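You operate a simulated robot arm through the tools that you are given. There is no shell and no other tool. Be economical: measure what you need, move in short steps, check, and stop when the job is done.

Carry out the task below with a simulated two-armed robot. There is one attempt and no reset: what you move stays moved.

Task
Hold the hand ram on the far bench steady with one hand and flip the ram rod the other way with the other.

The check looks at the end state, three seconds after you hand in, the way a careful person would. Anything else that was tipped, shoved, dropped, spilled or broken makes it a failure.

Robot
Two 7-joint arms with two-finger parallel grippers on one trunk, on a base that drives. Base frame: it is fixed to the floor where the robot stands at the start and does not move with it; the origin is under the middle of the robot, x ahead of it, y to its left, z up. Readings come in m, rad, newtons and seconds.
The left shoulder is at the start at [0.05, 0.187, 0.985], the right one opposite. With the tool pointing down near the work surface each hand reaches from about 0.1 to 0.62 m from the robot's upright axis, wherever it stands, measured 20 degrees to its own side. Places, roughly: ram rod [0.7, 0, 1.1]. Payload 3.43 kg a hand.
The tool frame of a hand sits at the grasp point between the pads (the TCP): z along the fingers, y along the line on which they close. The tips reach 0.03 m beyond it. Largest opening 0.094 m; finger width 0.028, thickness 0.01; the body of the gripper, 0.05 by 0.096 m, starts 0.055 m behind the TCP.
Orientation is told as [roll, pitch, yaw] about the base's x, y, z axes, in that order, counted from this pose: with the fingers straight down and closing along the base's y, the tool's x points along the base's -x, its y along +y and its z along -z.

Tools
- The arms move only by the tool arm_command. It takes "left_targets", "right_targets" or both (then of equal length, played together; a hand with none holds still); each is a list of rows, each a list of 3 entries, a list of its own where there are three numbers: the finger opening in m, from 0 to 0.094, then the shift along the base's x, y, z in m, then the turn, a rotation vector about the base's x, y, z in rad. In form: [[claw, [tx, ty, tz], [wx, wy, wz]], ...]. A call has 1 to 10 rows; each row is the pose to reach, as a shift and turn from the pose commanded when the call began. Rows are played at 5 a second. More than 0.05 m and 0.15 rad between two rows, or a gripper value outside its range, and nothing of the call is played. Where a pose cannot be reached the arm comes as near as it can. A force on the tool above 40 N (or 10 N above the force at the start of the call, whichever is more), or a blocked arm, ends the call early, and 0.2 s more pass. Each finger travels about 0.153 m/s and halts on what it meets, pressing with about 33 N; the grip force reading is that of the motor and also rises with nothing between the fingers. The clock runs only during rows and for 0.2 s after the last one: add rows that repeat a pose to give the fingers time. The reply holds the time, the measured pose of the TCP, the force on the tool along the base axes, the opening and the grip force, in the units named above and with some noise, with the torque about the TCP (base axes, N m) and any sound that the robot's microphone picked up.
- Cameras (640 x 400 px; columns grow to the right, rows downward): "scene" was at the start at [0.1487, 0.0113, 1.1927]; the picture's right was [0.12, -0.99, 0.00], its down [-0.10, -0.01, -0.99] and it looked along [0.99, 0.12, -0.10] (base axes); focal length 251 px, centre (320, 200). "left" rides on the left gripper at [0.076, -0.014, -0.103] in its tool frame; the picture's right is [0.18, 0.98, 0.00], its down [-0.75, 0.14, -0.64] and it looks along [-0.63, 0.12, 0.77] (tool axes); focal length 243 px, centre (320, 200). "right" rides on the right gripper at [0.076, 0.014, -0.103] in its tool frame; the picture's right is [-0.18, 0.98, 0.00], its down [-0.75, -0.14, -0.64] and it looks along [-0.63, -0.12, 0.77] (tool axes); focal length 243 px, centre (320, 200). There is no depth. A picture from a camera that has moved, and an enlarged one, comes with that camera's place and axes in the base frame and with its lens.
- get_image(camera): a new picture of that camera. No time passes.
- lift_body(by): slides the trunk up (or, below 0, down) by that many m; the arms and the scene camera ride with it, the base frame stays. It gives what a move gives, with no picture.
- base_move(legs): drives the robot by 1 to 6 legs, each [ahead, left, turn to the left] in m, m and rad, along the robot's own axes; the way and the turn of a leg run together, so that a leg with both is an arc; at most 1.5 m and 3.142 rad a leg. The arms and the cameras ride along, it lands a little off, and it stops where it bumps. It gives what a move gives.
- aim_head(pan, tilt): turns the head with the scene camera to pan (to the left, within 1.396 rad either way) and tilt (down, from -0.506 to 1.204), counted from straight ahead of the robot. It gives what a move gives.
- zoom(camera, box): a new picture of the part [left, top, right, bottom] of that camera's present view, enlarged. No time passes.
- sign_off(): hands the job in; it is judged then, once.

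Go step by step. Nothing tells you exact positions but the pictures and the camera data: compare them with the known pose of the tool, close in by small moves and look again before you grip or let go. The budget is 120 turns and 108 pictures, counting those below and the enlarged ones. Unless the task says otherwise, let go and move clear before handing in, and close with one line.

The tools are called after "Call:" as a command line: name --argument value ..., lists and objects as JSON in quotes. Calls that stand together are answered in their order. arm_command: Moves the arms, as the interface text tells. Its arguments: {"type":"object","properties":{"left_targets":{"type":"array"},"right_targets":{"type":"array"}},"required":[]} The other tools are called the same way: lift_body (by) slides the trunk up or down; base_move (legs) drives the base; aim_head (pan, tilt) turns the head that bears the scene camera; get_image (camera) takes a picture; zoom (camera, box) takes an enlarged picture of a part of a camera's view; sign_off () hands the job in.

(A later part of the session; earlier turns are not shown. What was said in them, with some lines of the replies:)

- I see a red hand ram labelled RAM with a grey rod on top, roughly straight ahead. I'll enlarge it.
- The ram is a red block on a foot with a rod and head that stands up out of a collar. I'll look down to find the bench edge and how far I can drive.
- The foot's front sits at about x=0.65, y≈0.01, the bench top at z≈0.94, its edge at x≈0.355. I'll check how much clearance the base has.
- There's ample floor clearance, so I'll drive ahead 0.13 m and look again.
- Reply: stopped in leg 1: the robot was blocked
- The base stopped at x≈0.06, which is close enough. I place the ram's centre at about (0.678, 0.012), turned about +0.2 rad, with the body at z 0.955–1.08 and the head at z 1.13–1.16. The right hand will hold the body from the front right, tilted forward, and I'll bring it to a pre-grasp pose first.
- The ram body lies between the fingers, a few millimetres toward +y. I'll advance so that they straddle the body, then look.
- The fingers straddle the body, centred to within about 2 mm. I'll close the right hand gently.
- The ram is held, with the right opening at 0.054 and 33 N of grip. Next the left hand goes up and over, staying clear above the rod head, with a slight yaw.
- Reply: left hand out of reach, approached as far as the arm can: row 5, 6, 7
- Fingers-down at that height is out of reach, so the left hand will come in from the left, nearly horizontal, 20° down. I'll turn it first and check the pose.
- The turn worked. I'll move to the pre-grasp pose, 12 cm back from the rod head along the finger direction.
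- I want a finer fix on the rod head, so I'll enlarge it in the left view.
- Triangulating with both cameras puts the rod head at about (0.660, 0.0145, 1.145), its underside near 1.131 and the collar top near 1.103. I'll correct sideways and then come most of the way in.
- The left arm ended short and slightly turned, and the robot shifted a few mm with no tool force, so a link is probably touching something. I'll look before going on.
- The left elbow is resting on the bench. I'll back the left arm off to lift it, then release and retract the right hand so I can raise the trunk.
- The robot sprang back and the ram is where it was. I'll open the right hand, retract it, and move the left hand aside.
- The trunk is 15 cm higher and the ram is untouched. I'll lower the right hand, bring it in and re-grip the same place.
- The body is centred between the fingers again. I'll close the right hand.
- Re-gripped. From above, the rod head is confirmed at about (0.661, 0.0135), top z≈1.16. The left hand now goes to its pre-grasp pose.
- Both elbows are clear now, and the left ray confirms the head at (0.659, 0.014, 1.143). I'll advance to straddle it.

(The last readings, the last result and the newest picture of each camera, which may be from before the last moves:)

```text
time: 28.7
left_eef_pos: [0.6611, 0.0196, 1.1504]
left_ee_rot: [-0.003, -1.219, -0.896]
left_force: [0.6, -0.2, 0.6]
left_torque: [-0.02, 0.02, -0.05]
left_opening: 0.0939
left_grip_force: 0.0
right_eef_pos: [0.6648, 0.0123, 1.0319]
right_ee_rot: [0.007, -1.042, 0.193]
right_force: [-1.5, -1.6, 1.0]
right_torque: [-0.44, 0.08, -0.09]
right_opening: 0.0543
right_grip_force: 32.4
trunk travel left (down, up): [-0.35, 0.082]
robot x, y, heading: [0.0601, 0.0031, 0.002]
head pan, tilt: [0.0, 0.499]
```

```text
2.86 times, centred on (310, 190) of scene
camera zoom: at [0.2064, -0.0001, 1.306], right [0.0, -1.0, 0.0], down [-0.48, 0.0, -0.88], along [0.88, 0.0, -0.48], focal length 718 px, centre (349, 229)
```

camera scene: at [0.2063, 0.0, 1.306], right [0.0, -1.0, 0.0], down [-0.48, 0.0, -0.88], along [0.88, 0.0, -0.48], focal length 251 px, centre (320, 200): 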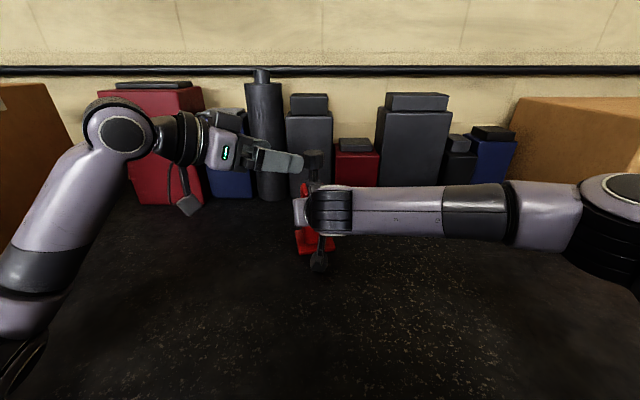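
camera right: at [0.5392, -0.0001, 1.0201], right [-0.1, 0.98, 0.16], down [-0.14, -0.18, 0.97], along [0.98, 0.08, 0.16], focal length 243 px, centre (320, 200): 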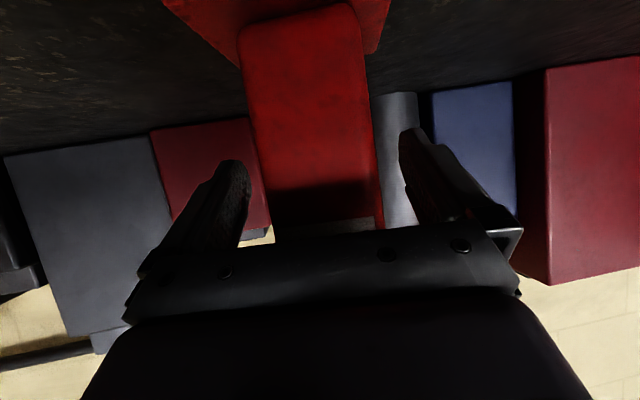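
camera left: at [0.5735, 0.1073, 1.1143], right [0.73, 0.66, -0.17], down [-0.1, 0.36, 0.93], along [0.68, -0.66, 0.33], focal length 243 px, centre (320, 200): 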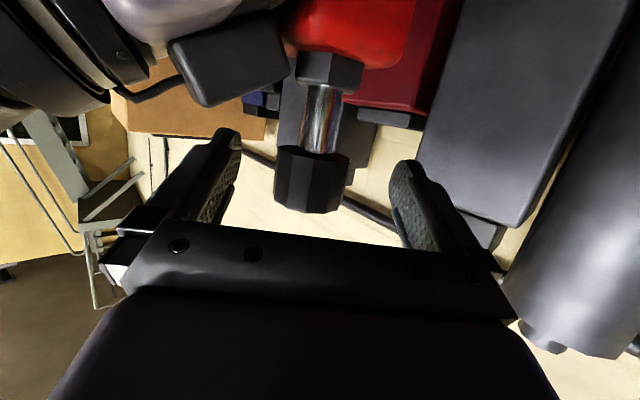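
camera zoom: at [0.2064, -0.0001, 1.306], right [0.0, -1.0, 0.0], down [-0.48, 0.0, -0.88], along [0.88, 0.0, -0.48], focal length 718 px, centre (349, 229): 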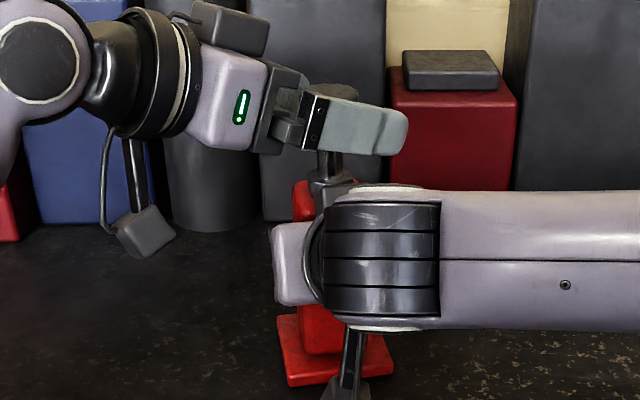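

The head is between the fingers, about 5 mm toward the near one. I'll shift and close gently.

Call:
arm_command --left_targets '[[0.094, [-0.0036, -0.0033, -0.001], [0, 0, 0]], [0.075, [-0.0036, -0.0033, -0.001], [0, 0, 0]], [0.06, [-0.0036, -0.0033, -0.001], [0, 0, 0]], [0.05, [-0.0036, -0.0033, -0.001], [0, 0, 0]], [0.044, [-0.0036, -0.0033, -0.001], [0, 0, 0]], [0.038, [-0.0036, -0.0033, -0.001], [0, 0, 0]], [0.03, [-0.0036, -0.0033, -0.001], [0, 0, 0]], [0.03, [-0.0036, -0.0033, -0.001], [0, 0, 0]]]'

Call:
get_image --camera "left"

```text
time: 30.5
left_eef_pos: [0.6564, 0.0166, 1.1504]
left_ee_rot: [-0.005, -1.218, -0.895]
left_force: [-0.2, -0.3, 0.0]
left_torque: [-0.05, -0.01, 0.03]
left_opening: 0.0376
left_grip_force: 32.5
right_eef_pos: [0.6656, 0.0137, 1.0317]
right_ee_rot: [0.006, -1.041, 0.19]
right_force: [-0.7, -1.8, -0.2]
right_torque: [-0.39, -0.08, -0.02]
right_opening: 0.0544
right_grip_force: 33.0
trunk travel left (down, up): [-0.35, 0.082]
robot x, y, heading: [0.0552, 0.0, -0.002]
head pan, tilt: [0.0, 0.499]
```

```text
70 pictures are left
camera left: at [0.5693, 0.1041, 1.114], right [0.73, 0.66, -0.17], down [-0.1, 0.36, 0.93], along [0.68, -0.66, 0.33], focal length 243 px, centre (320, 200)
```

left: 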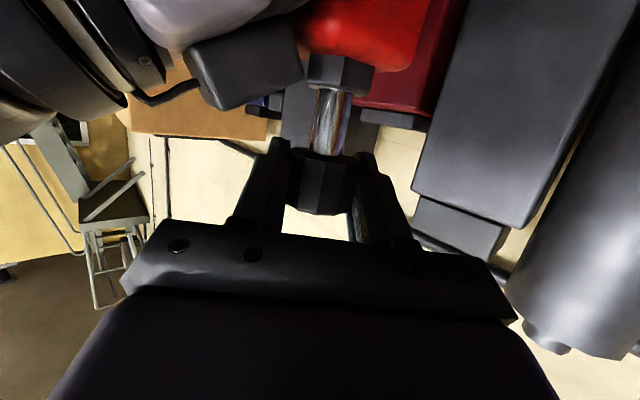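

The rod head is gripped at 0.0376. I'll press it down in small steps and watch the force.

Call:
arm_command --left_targets '[[0.03, [0, 0, -0.002], [0, 0, 0]], [0.03, [0, 0, -0.004], [0, 0, 0]], [0.03, [0, 0, -0.006], [0, 0, 0]], [0.03, [0, 0, -0.008], [0, 0, 0]]]'

Call:
get_image --camera "left"

```text
time: 31.5
left_eef_pos: [0.6557, 0.0161, 1.1467]
left_ee_rot: [0.007, -1.23, -0.902]
left_force: [4.6, 4.0, 23.8]
left_torque: [-0.02, -0.16, 0.09]
left_opening: 0.0374
left_grip_force: 32.6
right_eef_pos: [0.6656, 0.0137, 1.0316]
right_ee_rot: [0.006, -1.042, 0.192]
right_force: [6.0, -2.6, 0.3]
right_torque: [0.08, -0.78, 0.03]
right_opening: 0.0544
right_grip_force: 33.4
trunk travel left (down, up): [-0.35, 0.082]
robot x, y, heading: [0.0591, 0.004, 0.003]
head pan, tilt: [0.0, 0.499]
```

```text
69 pictures are left
camera left: at [0.5691, 0.1036, 1.1103], right [0.73, 0.66, -0.17], down [-0.11, 0.36, 0.92], along [0.67, -0.66, 0.34], focal length 243 px, centre (320, 200)
```

left: 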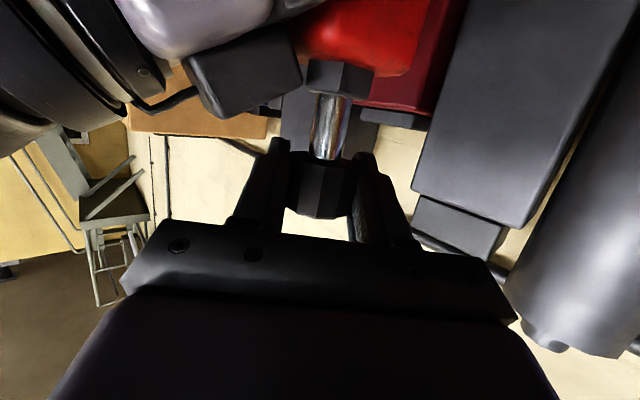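

At 24 N the rod hasn't visibly moved, so it seems to resist downward. I'll relax and try a small pull up.

Call:
arm_command --left_targets '[[0.03, [0, 0, 0.003], [0, 0, 0]], [0.03, [0, 0, 0.006], [0, 0, 0]], [0.03, [0, 0, 0.008], [0, 0, 0]], [0.03, [0, 0, 0.01], [0, 0, 0]], [0.03, [0, 0, 0.012], [0, 0, 0]]]'

Call:
get_image --camera "left"

```text
time: 32.7
left_eef_pos: [0.6569, 0.0159, 1.1477]
left_ee_rot: [-0.011, -1.208, -0.886]
left_force: [9.1, 10.1, -0.3]
left_torque: [-0.25, -0.37, -0.03]
left_opening: 0.0374
left_grip_force: 33.0
right_eef_pos: [0.6655, 0.0134, 1.0318]
right_ee_rot: [0.011, -1.044, 0.189]
right_force: [-11.0, -13.8, 3.6]
right_torque: [1.1, -0.32, 0.14]
right_opening: 0.0543
right_grip_force: 32.8
trunk travel left (down, up): [-0.35, 0.082]
robot x, y, heading: [0.0579, -0.0004, 0.003]
head pan, tilt: [0.0, 0.499]
```

```text
68 pictures are left
camera left: at [0.5687, 0.1029, 1.1136], right [0.73, 0.67, -0.18], down [-0.1, 0.35, 0.93], along [0.68, -0.66, 0.32], focal length 243 px, centre (320, 200)
```

left: 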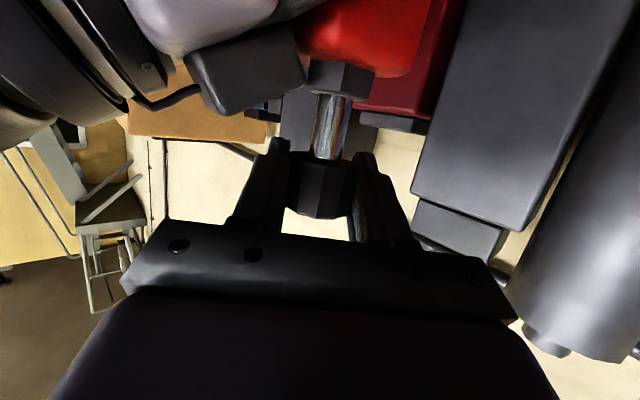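

The upward force hasn't built up yet, so I'll pull a bit further.

Call:
arm_command --left_targets '[[0.03, [0, 0, 0.003], [0, 0, 0]], [0.03, [0, 0, 0.006], [0, 0, 0]], [0.03, [0, 0, 0.009], [0, 0, 0]], [0.03, [0, 0, 0.012], [0, 0, 0]]]'

Call:
get_image --camera "left"

Call:
zoom --camera "scene" --box '[240, 120, 380, 260]'

```text
time: 33.7
left_eef_pos: [0.6561, 0.0143, 1.165]
left_ee_rot: [-0.011, -1.212, -0.889]
left_force: [1.9, 7.7, -16.6]
left_torque: [0.21, 0.26, 0.13]
left_opening: 0.0373
left_grip_force: 33.1
right_eef_pos: [0.6664, 0.0137, 1.033]
right_ee_rot: [0.006, -1.043, 0.191]
right_force: [-0.7, -8.6, 9.1]
right_torque: [0.57, -0.33, 0.02]
right_opening: 0.0543
right_grip_force: 32.8
trunk travel left (down, up): [-0.35, 0.082]
robot x, y, heading: [0.0568, -0.0021, 0.004]
head pan, tilt: [0.0, 0.499]
```

```text
67 pictures are left
camera left: at [0.5686, 0.1026, 1.1289], right [0.73, 0.66, -0.18], down [-0.1, 0.35, 0.93], along [0.68, -0.66, 0.32], focal length 243 px, centre (320, 200)
```

left: 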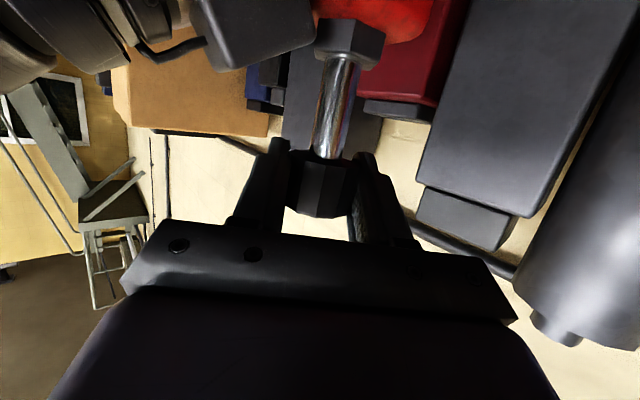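

```text
2.86 times, centred on (310, 190) of scene
camera zoom: at [0.2072, 0.0, 1.3059], right [0.0, -1.0, 0.0], down [-0.48, 0.0, -0.88], along [0.88, 0.0, -0.48], focal length 718 px, centre (349, 229)
```

zoom: 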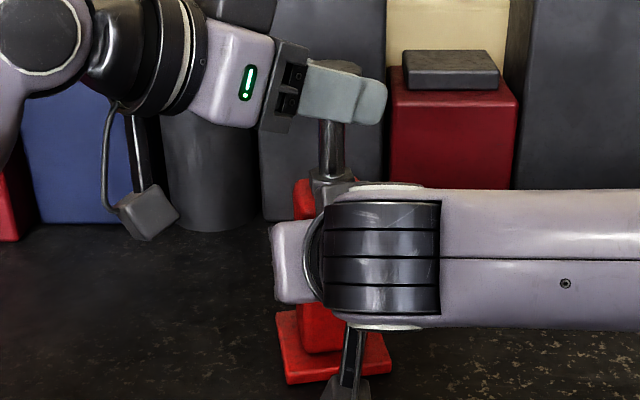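

The rod slides upward: it has risen about 15 mm with the ram held steady. I'll keep pulling in small steps to find the end stop.

Call:
arm_command --left_targets '[[0.03, [0, 0, 0.003], [0, 0, 0]], [0.03, [0, 0, 0.006], [0, 0, 0]], [0.03, [0, 0, 0.009], [0, 0, 0]], [0.03, [0, 0, 0.012], [0, 0, 0]]]'

Call:
get_image --camera "left"

```text
time: 34.7
left_eef_pos: [0.6557, 0.0155, 1.1764]
left_ee_rot: [-0.01, -1.214, -0.891]
left_force: [-4.0, 4.7, -16.5]
left_torque: [0.13, 0.17, -0.05]
left_opening: 0.0375
left_grip_force: 33.3
right_eef_pos: [0.6661, 0.0135, 1.0324]
right_ee_rot: [0.007, -1.043, 0.192]
right_force: [7.0, -3.5, 14.7]
right_torque: [0.27, 0.54, 0.24]
right_opening: 0.0543
right_grip_force: 33.5
trunk travel left (down, up): [-0.35, 0.082]
robot x, y, heading: [0.056, -0.0006, 0.003]
head pan, tilt: [0.0, 0.499]
```

```text
65 pictures are left
camera left: at [0.5682, 0.1029, 1.1413], right [0.73, 0.66, -0.18], down [-0.1, 0.36, 0.93], along [0.68, -0.66, 0.32], focal length 243 px, centre (320, 200)
```

left: 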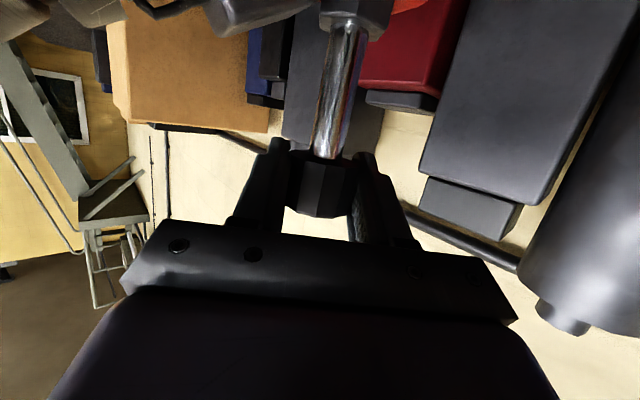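

Still rising about 1:1 at 16 N, now roughly 27 mm up, with no stop yet. Continuing.

Call:
arm_command --left_targets '[[0.03, [0, 0, 0.003], [0, 0, 0]], [0.03, [0, 0, 0.006], [0, 0, 0]], [0.03, [0, 0, 0.009], [0, 0, 0]], [0.03, [0, 0, 0.012], [0, 0, 0]]]'

Call:
get_image --camera "left"

```text
time: 35.7
left_eef_pos: [0.6561, 0.0149, 1.1883]
left_ee_rot: [-0.008, -1.216, -0.89]
left_force: [-3.9, 5.6, -15.9]
left_torque: [0.14, 0.17, -0.1]
left_opening: 0.0372
left_grip_force: 32.7
right_eef_pos: [0.6666, 0.0134, 1.0329]
right_ee_rot: [0.007, -1.043, 0.192]
right_force: [7.4, -3.1, 15.8]
right_torque: [0.61, 0.74, 0.26]
right_opening: 0.0543
right_grip_force: 33.0
trunk travel left (down, up): [-0.35, 0.082]
robot x, y, heading: [0.06, -0.0019, 0.002]
head pan, tilt: [0.0, 0.499]
```

```text
64 pictures are left
camera left: at [0.5679, 0.1024, 1.1531], right [0.73, 0.66, -0.18], down [-0.1, 0.35, 0.93], along [0.68, -0.66, 0.32], focal length 243 px, centre (320, 200)
```

left: 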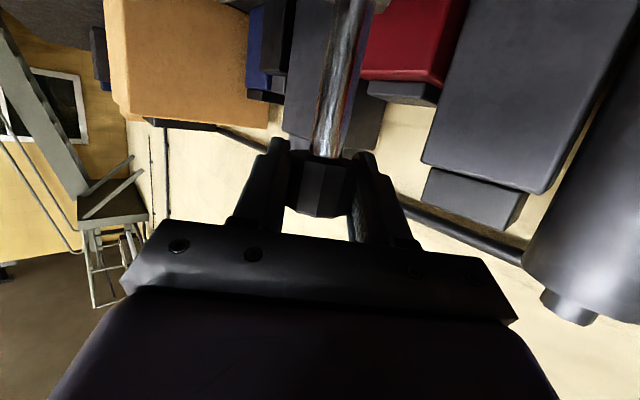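

Call:
arm_command --left_targets '[[0.03, [0, 0, 0.003], [0, 0, 0]], [0.03, [0, 0, 0.006], [0, 0, 0]], [0.03, [0, 0, 0.009], [0, 0, 0]], [0.03, [0, 0, 0.012], [0, 0, 0]]]'

Call:
get_image --camera "right"

Call:
zoom --camera "scene" --box '[240, 110, 380, 260]'

```text
time: 36.7
left_eef_pos: [0.656, 0.0163, 1.201]
left_ee_rot: [-0.008, -1.214, -0.891]
left_force: [-4.8, 5.7, -16.6]
left_torque: [0.17, 0.2, 0.01]
left_opening: 0.0375
left_grip_force: 33.1
right_eef_pos: [0.6664, 0.0136, 1.0325]
right_ee_rot: [0.006, -1.041, 0.193]
right_force: [8.6, -5.0, 15.7]
right_torque: [0.3, 0.84, 0.22]
right_opening: 0.0543
right_grip_force: 32.8
trunk travel left (down, up): [-0.35, 0.082]
robot x, y, heading: [0.0592, -0.0001, 0.001]
head pan, tilt: [0.0, 0.499]
```

```text
63 pictures are left
camera right: at [0.5393, 0.0013, 1.0192], right [-0.1, 0.98, 0.16], down [-0.14, -0.18, 0.97], along [0.98, 0.08, 0.16], focal length 243 px, centre (320, 200)
```

right: 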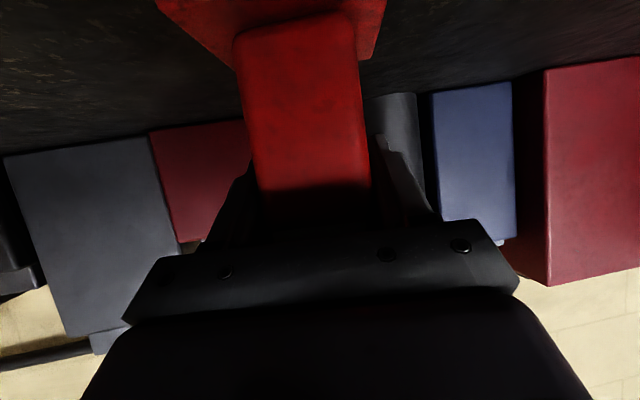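

```text
2.67 times, centred on (310, 185) of scene
camera zoom: at [0.2069, 0.0001, 1.306], right [0.0, -1.0, 0.0], down [-0.48, 0.0, -0.88], along [0.88, 0.0, -0.48], focal length 670 px, centre (347, 240)
```

zoom: 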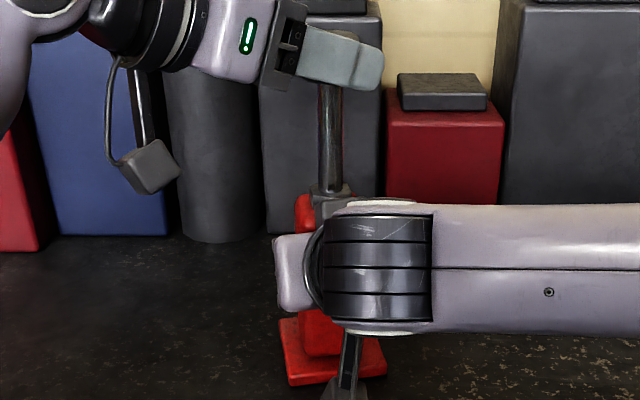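

The ram is stationary and the rod is about 50 mm out. I'll keep going toward the stop.

Call:
arm_command --left_targets '[[0.03, [0, 0, 0.003], [0, 0, 0]], [0.03, [0, 0, 0.006], [0, 0, 0]], [0.03, [0, 0, 0.009], [0, 0, 0]], [0.03, [0, 0, 0.012], [0, 0, 0]]]'

```text
time: 37.7
left_eef_pos: [0.6562, 0.0154, 1.2118]
left_ee_rot: [-0.009, -1.214, -0.89]
left_force: [-3.4, 2.5, -16.9]
left_torque: [0.18, 0.17, -0.16]
left_opening: 0.0373
left_grip_force: 32.5
right_eef_pos: [0.6673, 0.0135, 1.0315]
right_ee_rot: [0.008, -1.042, 0.194]
right_force: [8.0, -1.7, 14.7]
right_torque: [0.07, 0.75, 0.27]
right_opening: 0.0542
right_grip_force: 32.8
trunk travel left (down, up): [-0.35, 0.082]
robot x, y, heading: [0.0531, 0.0022, -0.002]
head pan, tilt: [0.0, 0.499]
```

Call:
arm_command --left_targets '[[0.03, [0, 0, 0.003], [0, 0, 0]], [0.03, [0, 0, 0.006], [0, 0, 0]], [0.03, [0, 0, 0.009], [0, 0, 0]], [0.03, [0, 0, 0.012], [0, 0, 0]]]'

Call:
zoom --camera "scene" --box '[240, 90, 380, 260]'

```text
time: 38.7
left_eef_pos: [0.6574, 0.0167, 1.2237]
left_ee_rot: [-0.01, -1.214, -0.892]
left_force: [-4.2, 1.3, -16.7]
left_torque: [0.07, 0.09, 0.06]
left_opening: 0.0373
left_grip_force: 32.9
right_eef_pos: [0.6667, 0.0133, 1.031]
right_ee_rot: [0.008, -1.042, 0.195]
right_force: [7.1, -0.5, 13.9]
right_torque: [-0.11, 1.03, -0.03]
right_opening: 0.0544
right_grip_force: 33.2
trunk travel left (down, up): [-0.35, 0.082]
robot x, y, heading: [0.0541, -0.0016, -0.002]
head pan, tilt: [0.0, 0.499]
```

```text
2.35 times, centred on (310, 175) of scene
camera zoom: at [0.207, 0.0001, 1.3059], right [0.0, -1.0, 0.0], down [-0.48, 0.0, -0.88], along [0.88, 0.0, -0.48], focal length 591 px, centre (344, 259)
```

zoom: 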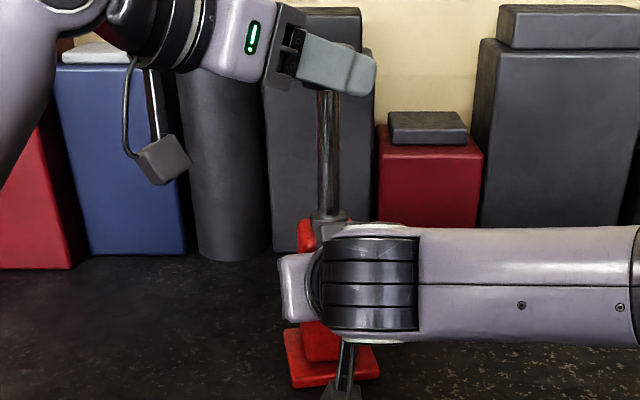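

Call:
arm_command --left_targets '[[0.03, [0, 0, 0.003], [0, 0, 0]], [0.03, [0, 0, 0.006], [0, 0, 0]], [0.03, [0, 0, 0.009], [0, 0, 0]], [0.03, [0, 0, 0.012], [0, 0, 0]]]'

```text
time: 39.7
left_eef_pos: [0.6572, 0.017, 1.2365]
left_ee_rot: [-0.009, -1.216, -0.892]
left_force: [-2.1, -1.8, -16.2]
left_torque: [0.09, 0.16, -0.05]
left_opening: 0.0375
left_grip_force: 33.1
right_eef_pos: [0.6653, 0.0142, 1.0312]
right_ee_rot: [0.005, -1.043, 0.194]
right_force: [3.5, 1.3, 10.2]
right_torque: [-0.39, 0.57, 0.05]
right_opening: 0.0543
right_grip_force: 33.1
trunk travel left (down, up): [-0.35, 0.082]
robot x, y, heading: [0.0628, 0.0009, -0.001]
head pan, tilt: [0.0, 0.499]
```

Call:
arm_command --left_targets '[[0.03, [0, 0, 0.003], [0, 0, 0]], [0.03, [0, 0, 0.006], [0, 0, 0]], [0.03, [0, 0, 0.009], [0, 0, 0]]]'

Call:
zoom --camera "scene" --box '[240, 90, 380, 260]'

```text
time: 40.5
left_eef_pos: [0.6582, 0.0164, 1.2427]
left_ee_rot: [-0.013, -1.211, -0.885]
left_force: [0.8, 0.7, -21.0]
left_torque: [0.17, 0.09, -0.01]
left_opening: 0.0373
left_grip_force: 33.0
right_eef_pos: [0.6658, 0.0124, 1.0311]
right_ee_rot: [0.008, -1.043, 0.192]
right_force: [-1.4, 0.1, 9.4]
right_torque: [0.07, -0.35, -0.01]
right_opening: 0.0545
right_grip_force: 33.1
trunk travel left (down, up): [-0.35, 0.082]
robot x, y, heading: [0.0601, -0.0002, -0.003]
head pan, tilt: [0.0, 0.499]
```

```text
2.35 times, centred on (310, 175) of scene
camera zoom: at [0.2074, -0.0001, 1.3058], right [0.0, -1.0, 0.0], down [-0.48, 0.0, -0.88], along [0.88, 0.0, -0.48], focal length 591 px, centre (344, 259)
```

zoom: 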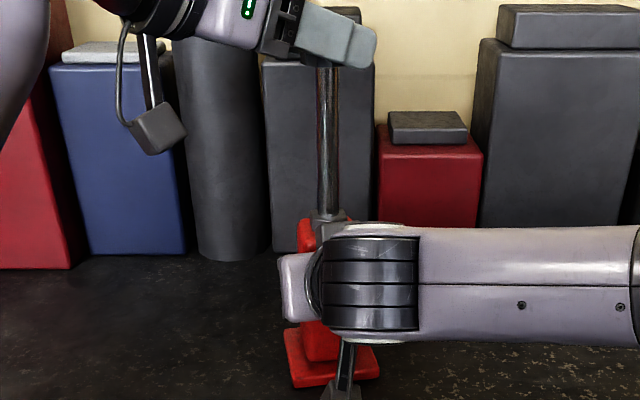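

The force is climbing and the motion lags, which looks like the end stop. One more small pull to confirm.

Call:
arm_command --left_targets '[[0.03, [0, 0, 0.002], [0, 0, 0]], [0.03, [0, 0, 0.004], [0, 0, 0]]]'

Call:
get_image --camera "left"

Call:
get_image --camera "right"

```text
time: 41.1
left_eef_pos: [0.6565, 0.0167, 1.2441]
left_ee_rot: [-0.014, -1.211, -0.883]
left_force: [4.7, 1.4, -23.5]
left_torque: [0.05, 0.01, 0.02]
left_opening: 0.0371
left_grip_force: 32.9
right_eef_pos: [0.6654, 0.013, 1.0328]
right_ee_rot: [0.009, -1.042, 0.191]
right_force: [-3.9, -2.5, 14.3]
right_torque: [0.44, -0.62, 0.0]
right_opening: 0.0544
right_grip_force: 32.9
trunk travel left (down, up): [-0.35, 0.082]
robot x, y, heading: [0.0592, -0.0003, -0.002]
head pan, tilt: [0.0, 0.499]
```

```text
59 pictures are left
camera left: at [0.569, 0.1035, 1.21], right [0.73, 0.66, -0.18], down [-0.09, 0.35, 0.93], along [0.68, -0.66, 0.32], focal length 243 px, centre (320, 200)
```

left: 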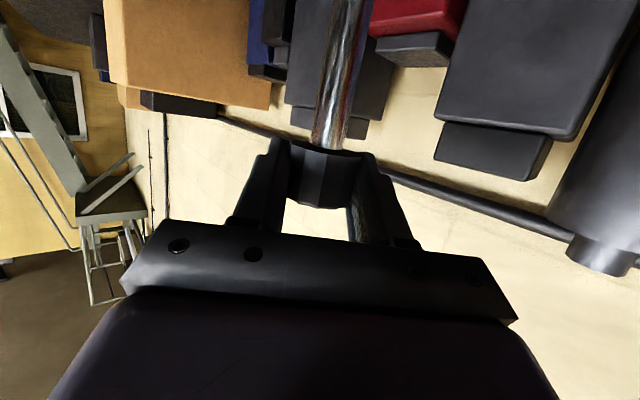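

```text
58 pictures are left
camera right: at [0.5399, 0.0014, 1.0195], right [-0.1, 0.98, 0.16], down [-0.14, -0.18, 0.97], along [0.98, 0.08, 0.16], focal length 243 px, centre (320, 200)
```

right: 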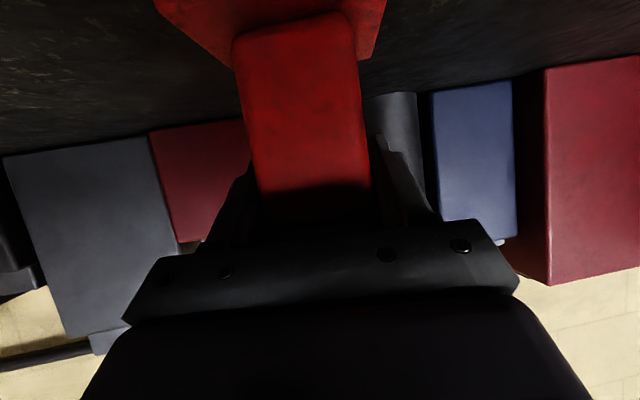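

That is the end stop: the force rose and the head began to slip in the grip. I'll relax the pull, open the left hand and check that the rod stays up, with the right hand still holding.

Call:
arm_command --left_targets '[[0.03, [0, 0, -0.002], [0, 0, 0]], [0.03, [0, 0, -0.004], [0, 0, 0]], [0.045, [0, 0, -0.004], [0, 0, 0]], [0.06, [0, 0, -0.004], [0, 0, 0]], [0.08, [0, 0, -0.004], [0, 0, 0]], [0.094, [0, 0, -0.004], [0, 0, 0]], [0.094, [0, 0, -0.004], [0, 0, 0]]]'

Call:
get_image --camera "left"

```text
time: 42.7
left_eef_pos: [0.6564, 0.0144, 1.2458]
left_ee_rot: [-0.003, -1.216, -0.894]
left_force: [0.7, 0.1, -0.6]
left_torque: [0.01, -0.02, -0.02]
left_opening: 0.0939
left_grip_force: 0.0
right_eef_pos: [0.6637, 0.0139, 1.0308]
right_ee_rot: [0.007, -1.041, 0.191]
right_force: [-3.2, -3.8, 0.3]
right_torque: [-0.7, 0.6, -0.07]
right_opening: 0.0546
right_grip_force: 33.2
trunk travel left (down, up): [-0.35, 0.082]
robot x, y, heading: [0.0591, -0.0028, 0.001]
head pan, tilt: [0.0, 0.499]
```

```text
57 pictures are left
camera left: at [0.5677, 0.1022, 1.2095], right [0.73, 0.66, -0.17], down [-0.1, 0.36, 0.93], along [0.68, -0.66, 0.33], focal length 243 px, centre (320, 200)
```

left: 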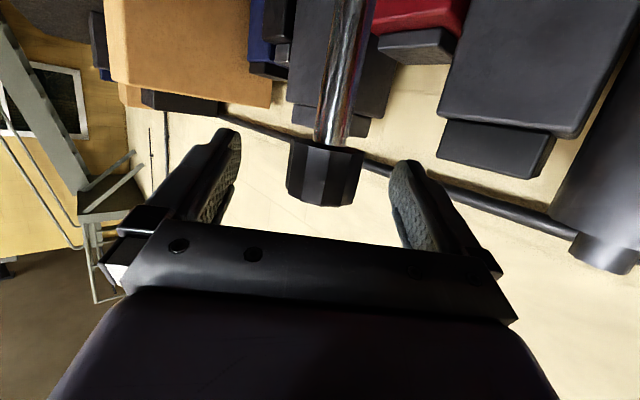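

The rod stays up. I'll retract the left hand along its fingers, then look before letting go with the right.

Call:
arm_command --left_targets '[[0.094, [-0.0147, 0.0183, 0.0087], [0, 0, 0]], [0.094, [-0.0294, 0.0366, 0.0173], [0, 0, 0]], [0.094, [-0.0441, 0.0549, 0.026], [0, 0, 0]], [0.094, [-0.0588, 0.0731, 0.0347], [0, 0, 0]], [0.094, [-0.0735, 0.0914, 0.0433], [0, 0, 0]], [0.094, [-0.088, 0.11, 0.052], [0, 0, 0]], [0.094, [-0.103, 0.128, 0.061], [0, 0, 0]], [0.094, [-0.103, 0.128, 0.061], [0, 0, 0]]]'

Call:
get_image --camera "scene"

Call:
get_image --camera "right"

```text
time: 44.5
left_eef_pos: [0.5505, 0.1446, 1.3061]
left_ee_rot: [-0.007, -1.218, -0.892]
left_force: [0.4, 0.4, -0.6]
left_torque: [0.0, 0.02, 0.02]
left_opening: 0.0939
left_grip_force: 0.0
right_eef_pos: [0.666, 0.0141, 1.0308]
right_ee_rot: [0.007, -1.039, 0.192]
right_force: [-0.3, -0.3, -8.2]
right_torque: [-0.1, 0.09, -0.03]
right_opening: 0.0544
right_grip_force: 33.2
trunk travel left (down, up): [-0.35, 0.082]
robot x, y, heading: [0.0534, 0.0013, -0.001]
head pan, tilt: [0.0, 0.499]
```

```text
56 pictures are left
camera scene: at [0.2071, 0.0, 1.3059], right [0.0, -1.0, 0.0], down [-0.48, 0.0, -0.88], along [0.88, 0.0, -0.48], focal length 251 px, centre (320, 200)
```

scene: 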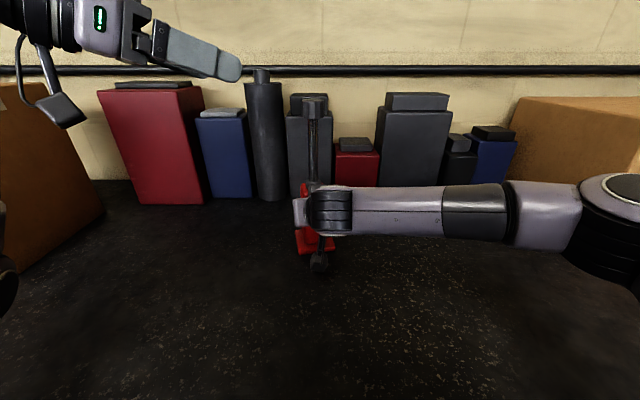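

```text
55 pictures are left
camera right: at [0.5392, 0.0014, 1.0185], right [-0.1, 0.98, 0.16], down [-0.14, -0.18, 0.97], along [0.98, 0.08, 0.16], focal length 243 px, centre (320, 200)
```

right: 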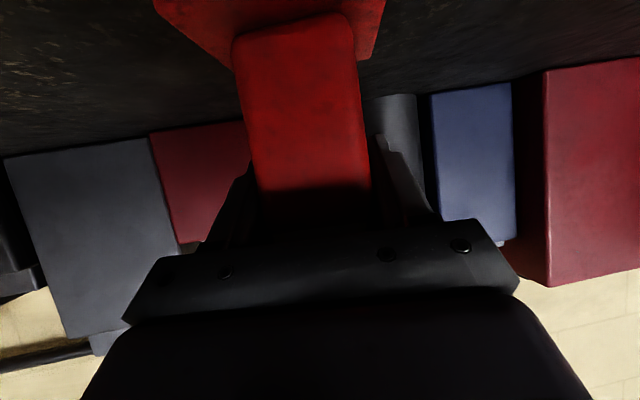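

The right hand carries about 8 N, so the ram may be a hair off the bench. I'll ease it down 1 mm at a time.

Call:
arm_command --right_targets '[[0.04, [0, 0, -0.001], [0, 0, 0]], [0.04, [0, 0, -0.001], [0, 0, 0]]]'

```text
time: 45.1
left_eef_pos: [0.5509, 0.1461, 1.3075]
left_ee_rot: [-0.005, -1.219, -0.895]
left_force: [-0.2, 0.0, 1.1]
left_torque: [0.0, 0.0, 0.0]
left_opening: 0.0938
left_grip_force: 0.1
right_eef_pos: [0.6654, 0.0142, 1.0307]
right_ee_rot: [0.007, -1.043, 0.193]
right_force: [-1.7, -1.4, -3.2]
right_torque: [-0.42, 0.39, -0.11]
right_opening: 0.0545
right_grip_force: 33.4
trunk travel left (down, up): [-0.35, 0.082]
robot x, y, heading: [0.0578, -0.0028, 0.001]
head pan, tilt: [0.0, 0.499]
```

It is resting on the bench now. I'll open the right hand and retract along its fingers.

Call:
arm_command --right_targets '[[0.06, [0, 0, 0], [0, 0, 0]], [0.075, [0, 0, 0], [0, 0, 0]], [0.094, [0, 0, 0], [0, 0, 0]], [0.094, [0, 0, 0], [0, 0, 0]], [0.094, [-0.0212, -0.0043, 0.0125], [0, 0, 0]], [0.094, [-0.0425, -0.0086, 0.025], [0, 0, 0]], [0.094, [-0.0637, -0.0129, 0.0375], [0, 0, 0]], [0.094, [-0.085, -0.0172, 0.05], [0, 0, 0]], [0.094, [-0.11, -0.03, 0.065], [0, 0, 0]], [0.094, [-0.13, -0.055, 0.077], [0, 0, 0]]]'

Call:
get_image --camera "right"

Call:
get_image --camera "scene"

```text
time: 47.3
left_eef_pos: [0.5499, 0.1443, 1.3062]
left_ee_rot: [-0.003, -1.219, -0.895]
left_force: [-0.6, 0.2, 0.1]
left_torque: [0.02, 0.01, -0.03]
left_opening: 0.094
left_grip_force: 0.1
right_eef_pos: [0.5343, -0.0402, 1.1052]
right_ee_rot: [0.007, -1.04, 0.192]
right_force: [0.2, -0.3, -0.3]
right_torque: [-0.01, 0.01, -0.04]
right_opening: 0.0937
right_grip_force: 0.1
trunk travel left (down, up): [-0.35, 0.082]
robot x, y, heading: [0.0579, 0.0021, 0.001]
head pan, tilt: [0.0, 0.499]
```

```text
54 pictures are left
camera right: at [0.407, -0.053, 1.0911], right [-0.1, 0.98, 0.16], down [-0.14, -0.18, 0.97], along [0.98, 0.08, 0.16], focal length 243 px, centre (320, 200)
```

right: 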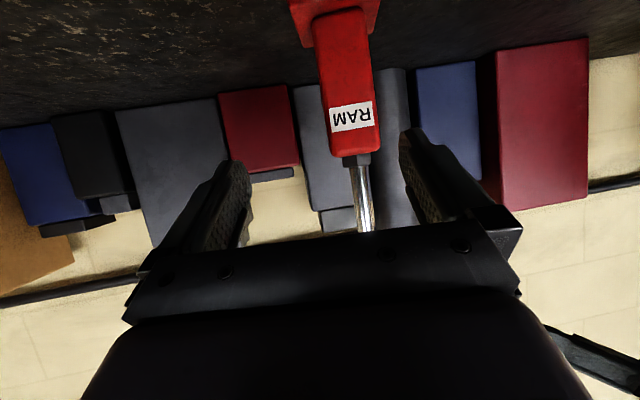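

```text
53 pictures are left
camera scene: at [0.2061, -0.0006, 1.3061], right [0.0, -1.0, 0.0], down [-0.48, 0.0, -0.88], along [0.88, 0.0, -0.48], focal length 251 px, centre (320, 200)
```

scene: 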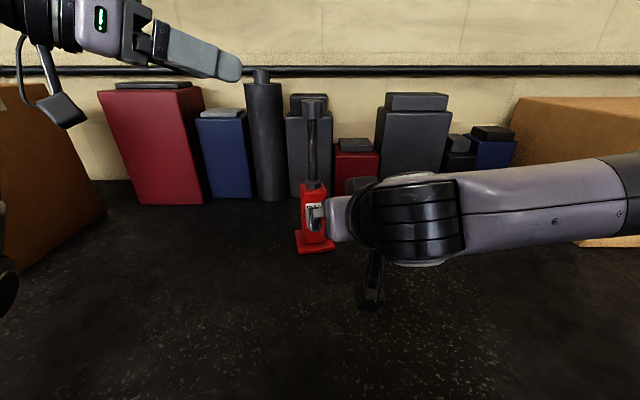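

The ram stands upright at its original spot, its rod fully drawn out to the upper stop. Nothing else has moved and both hands are clear.

Call:
sign_off

```text
The job is handed in.
```

I held the ram with the right hand and pulled its rod from the lowered position up to its upper stop with the left. I then released both hands and moved them clear. The left elbow rested on the bench once and shifted the held ram by about 3 mm before it sprang back.
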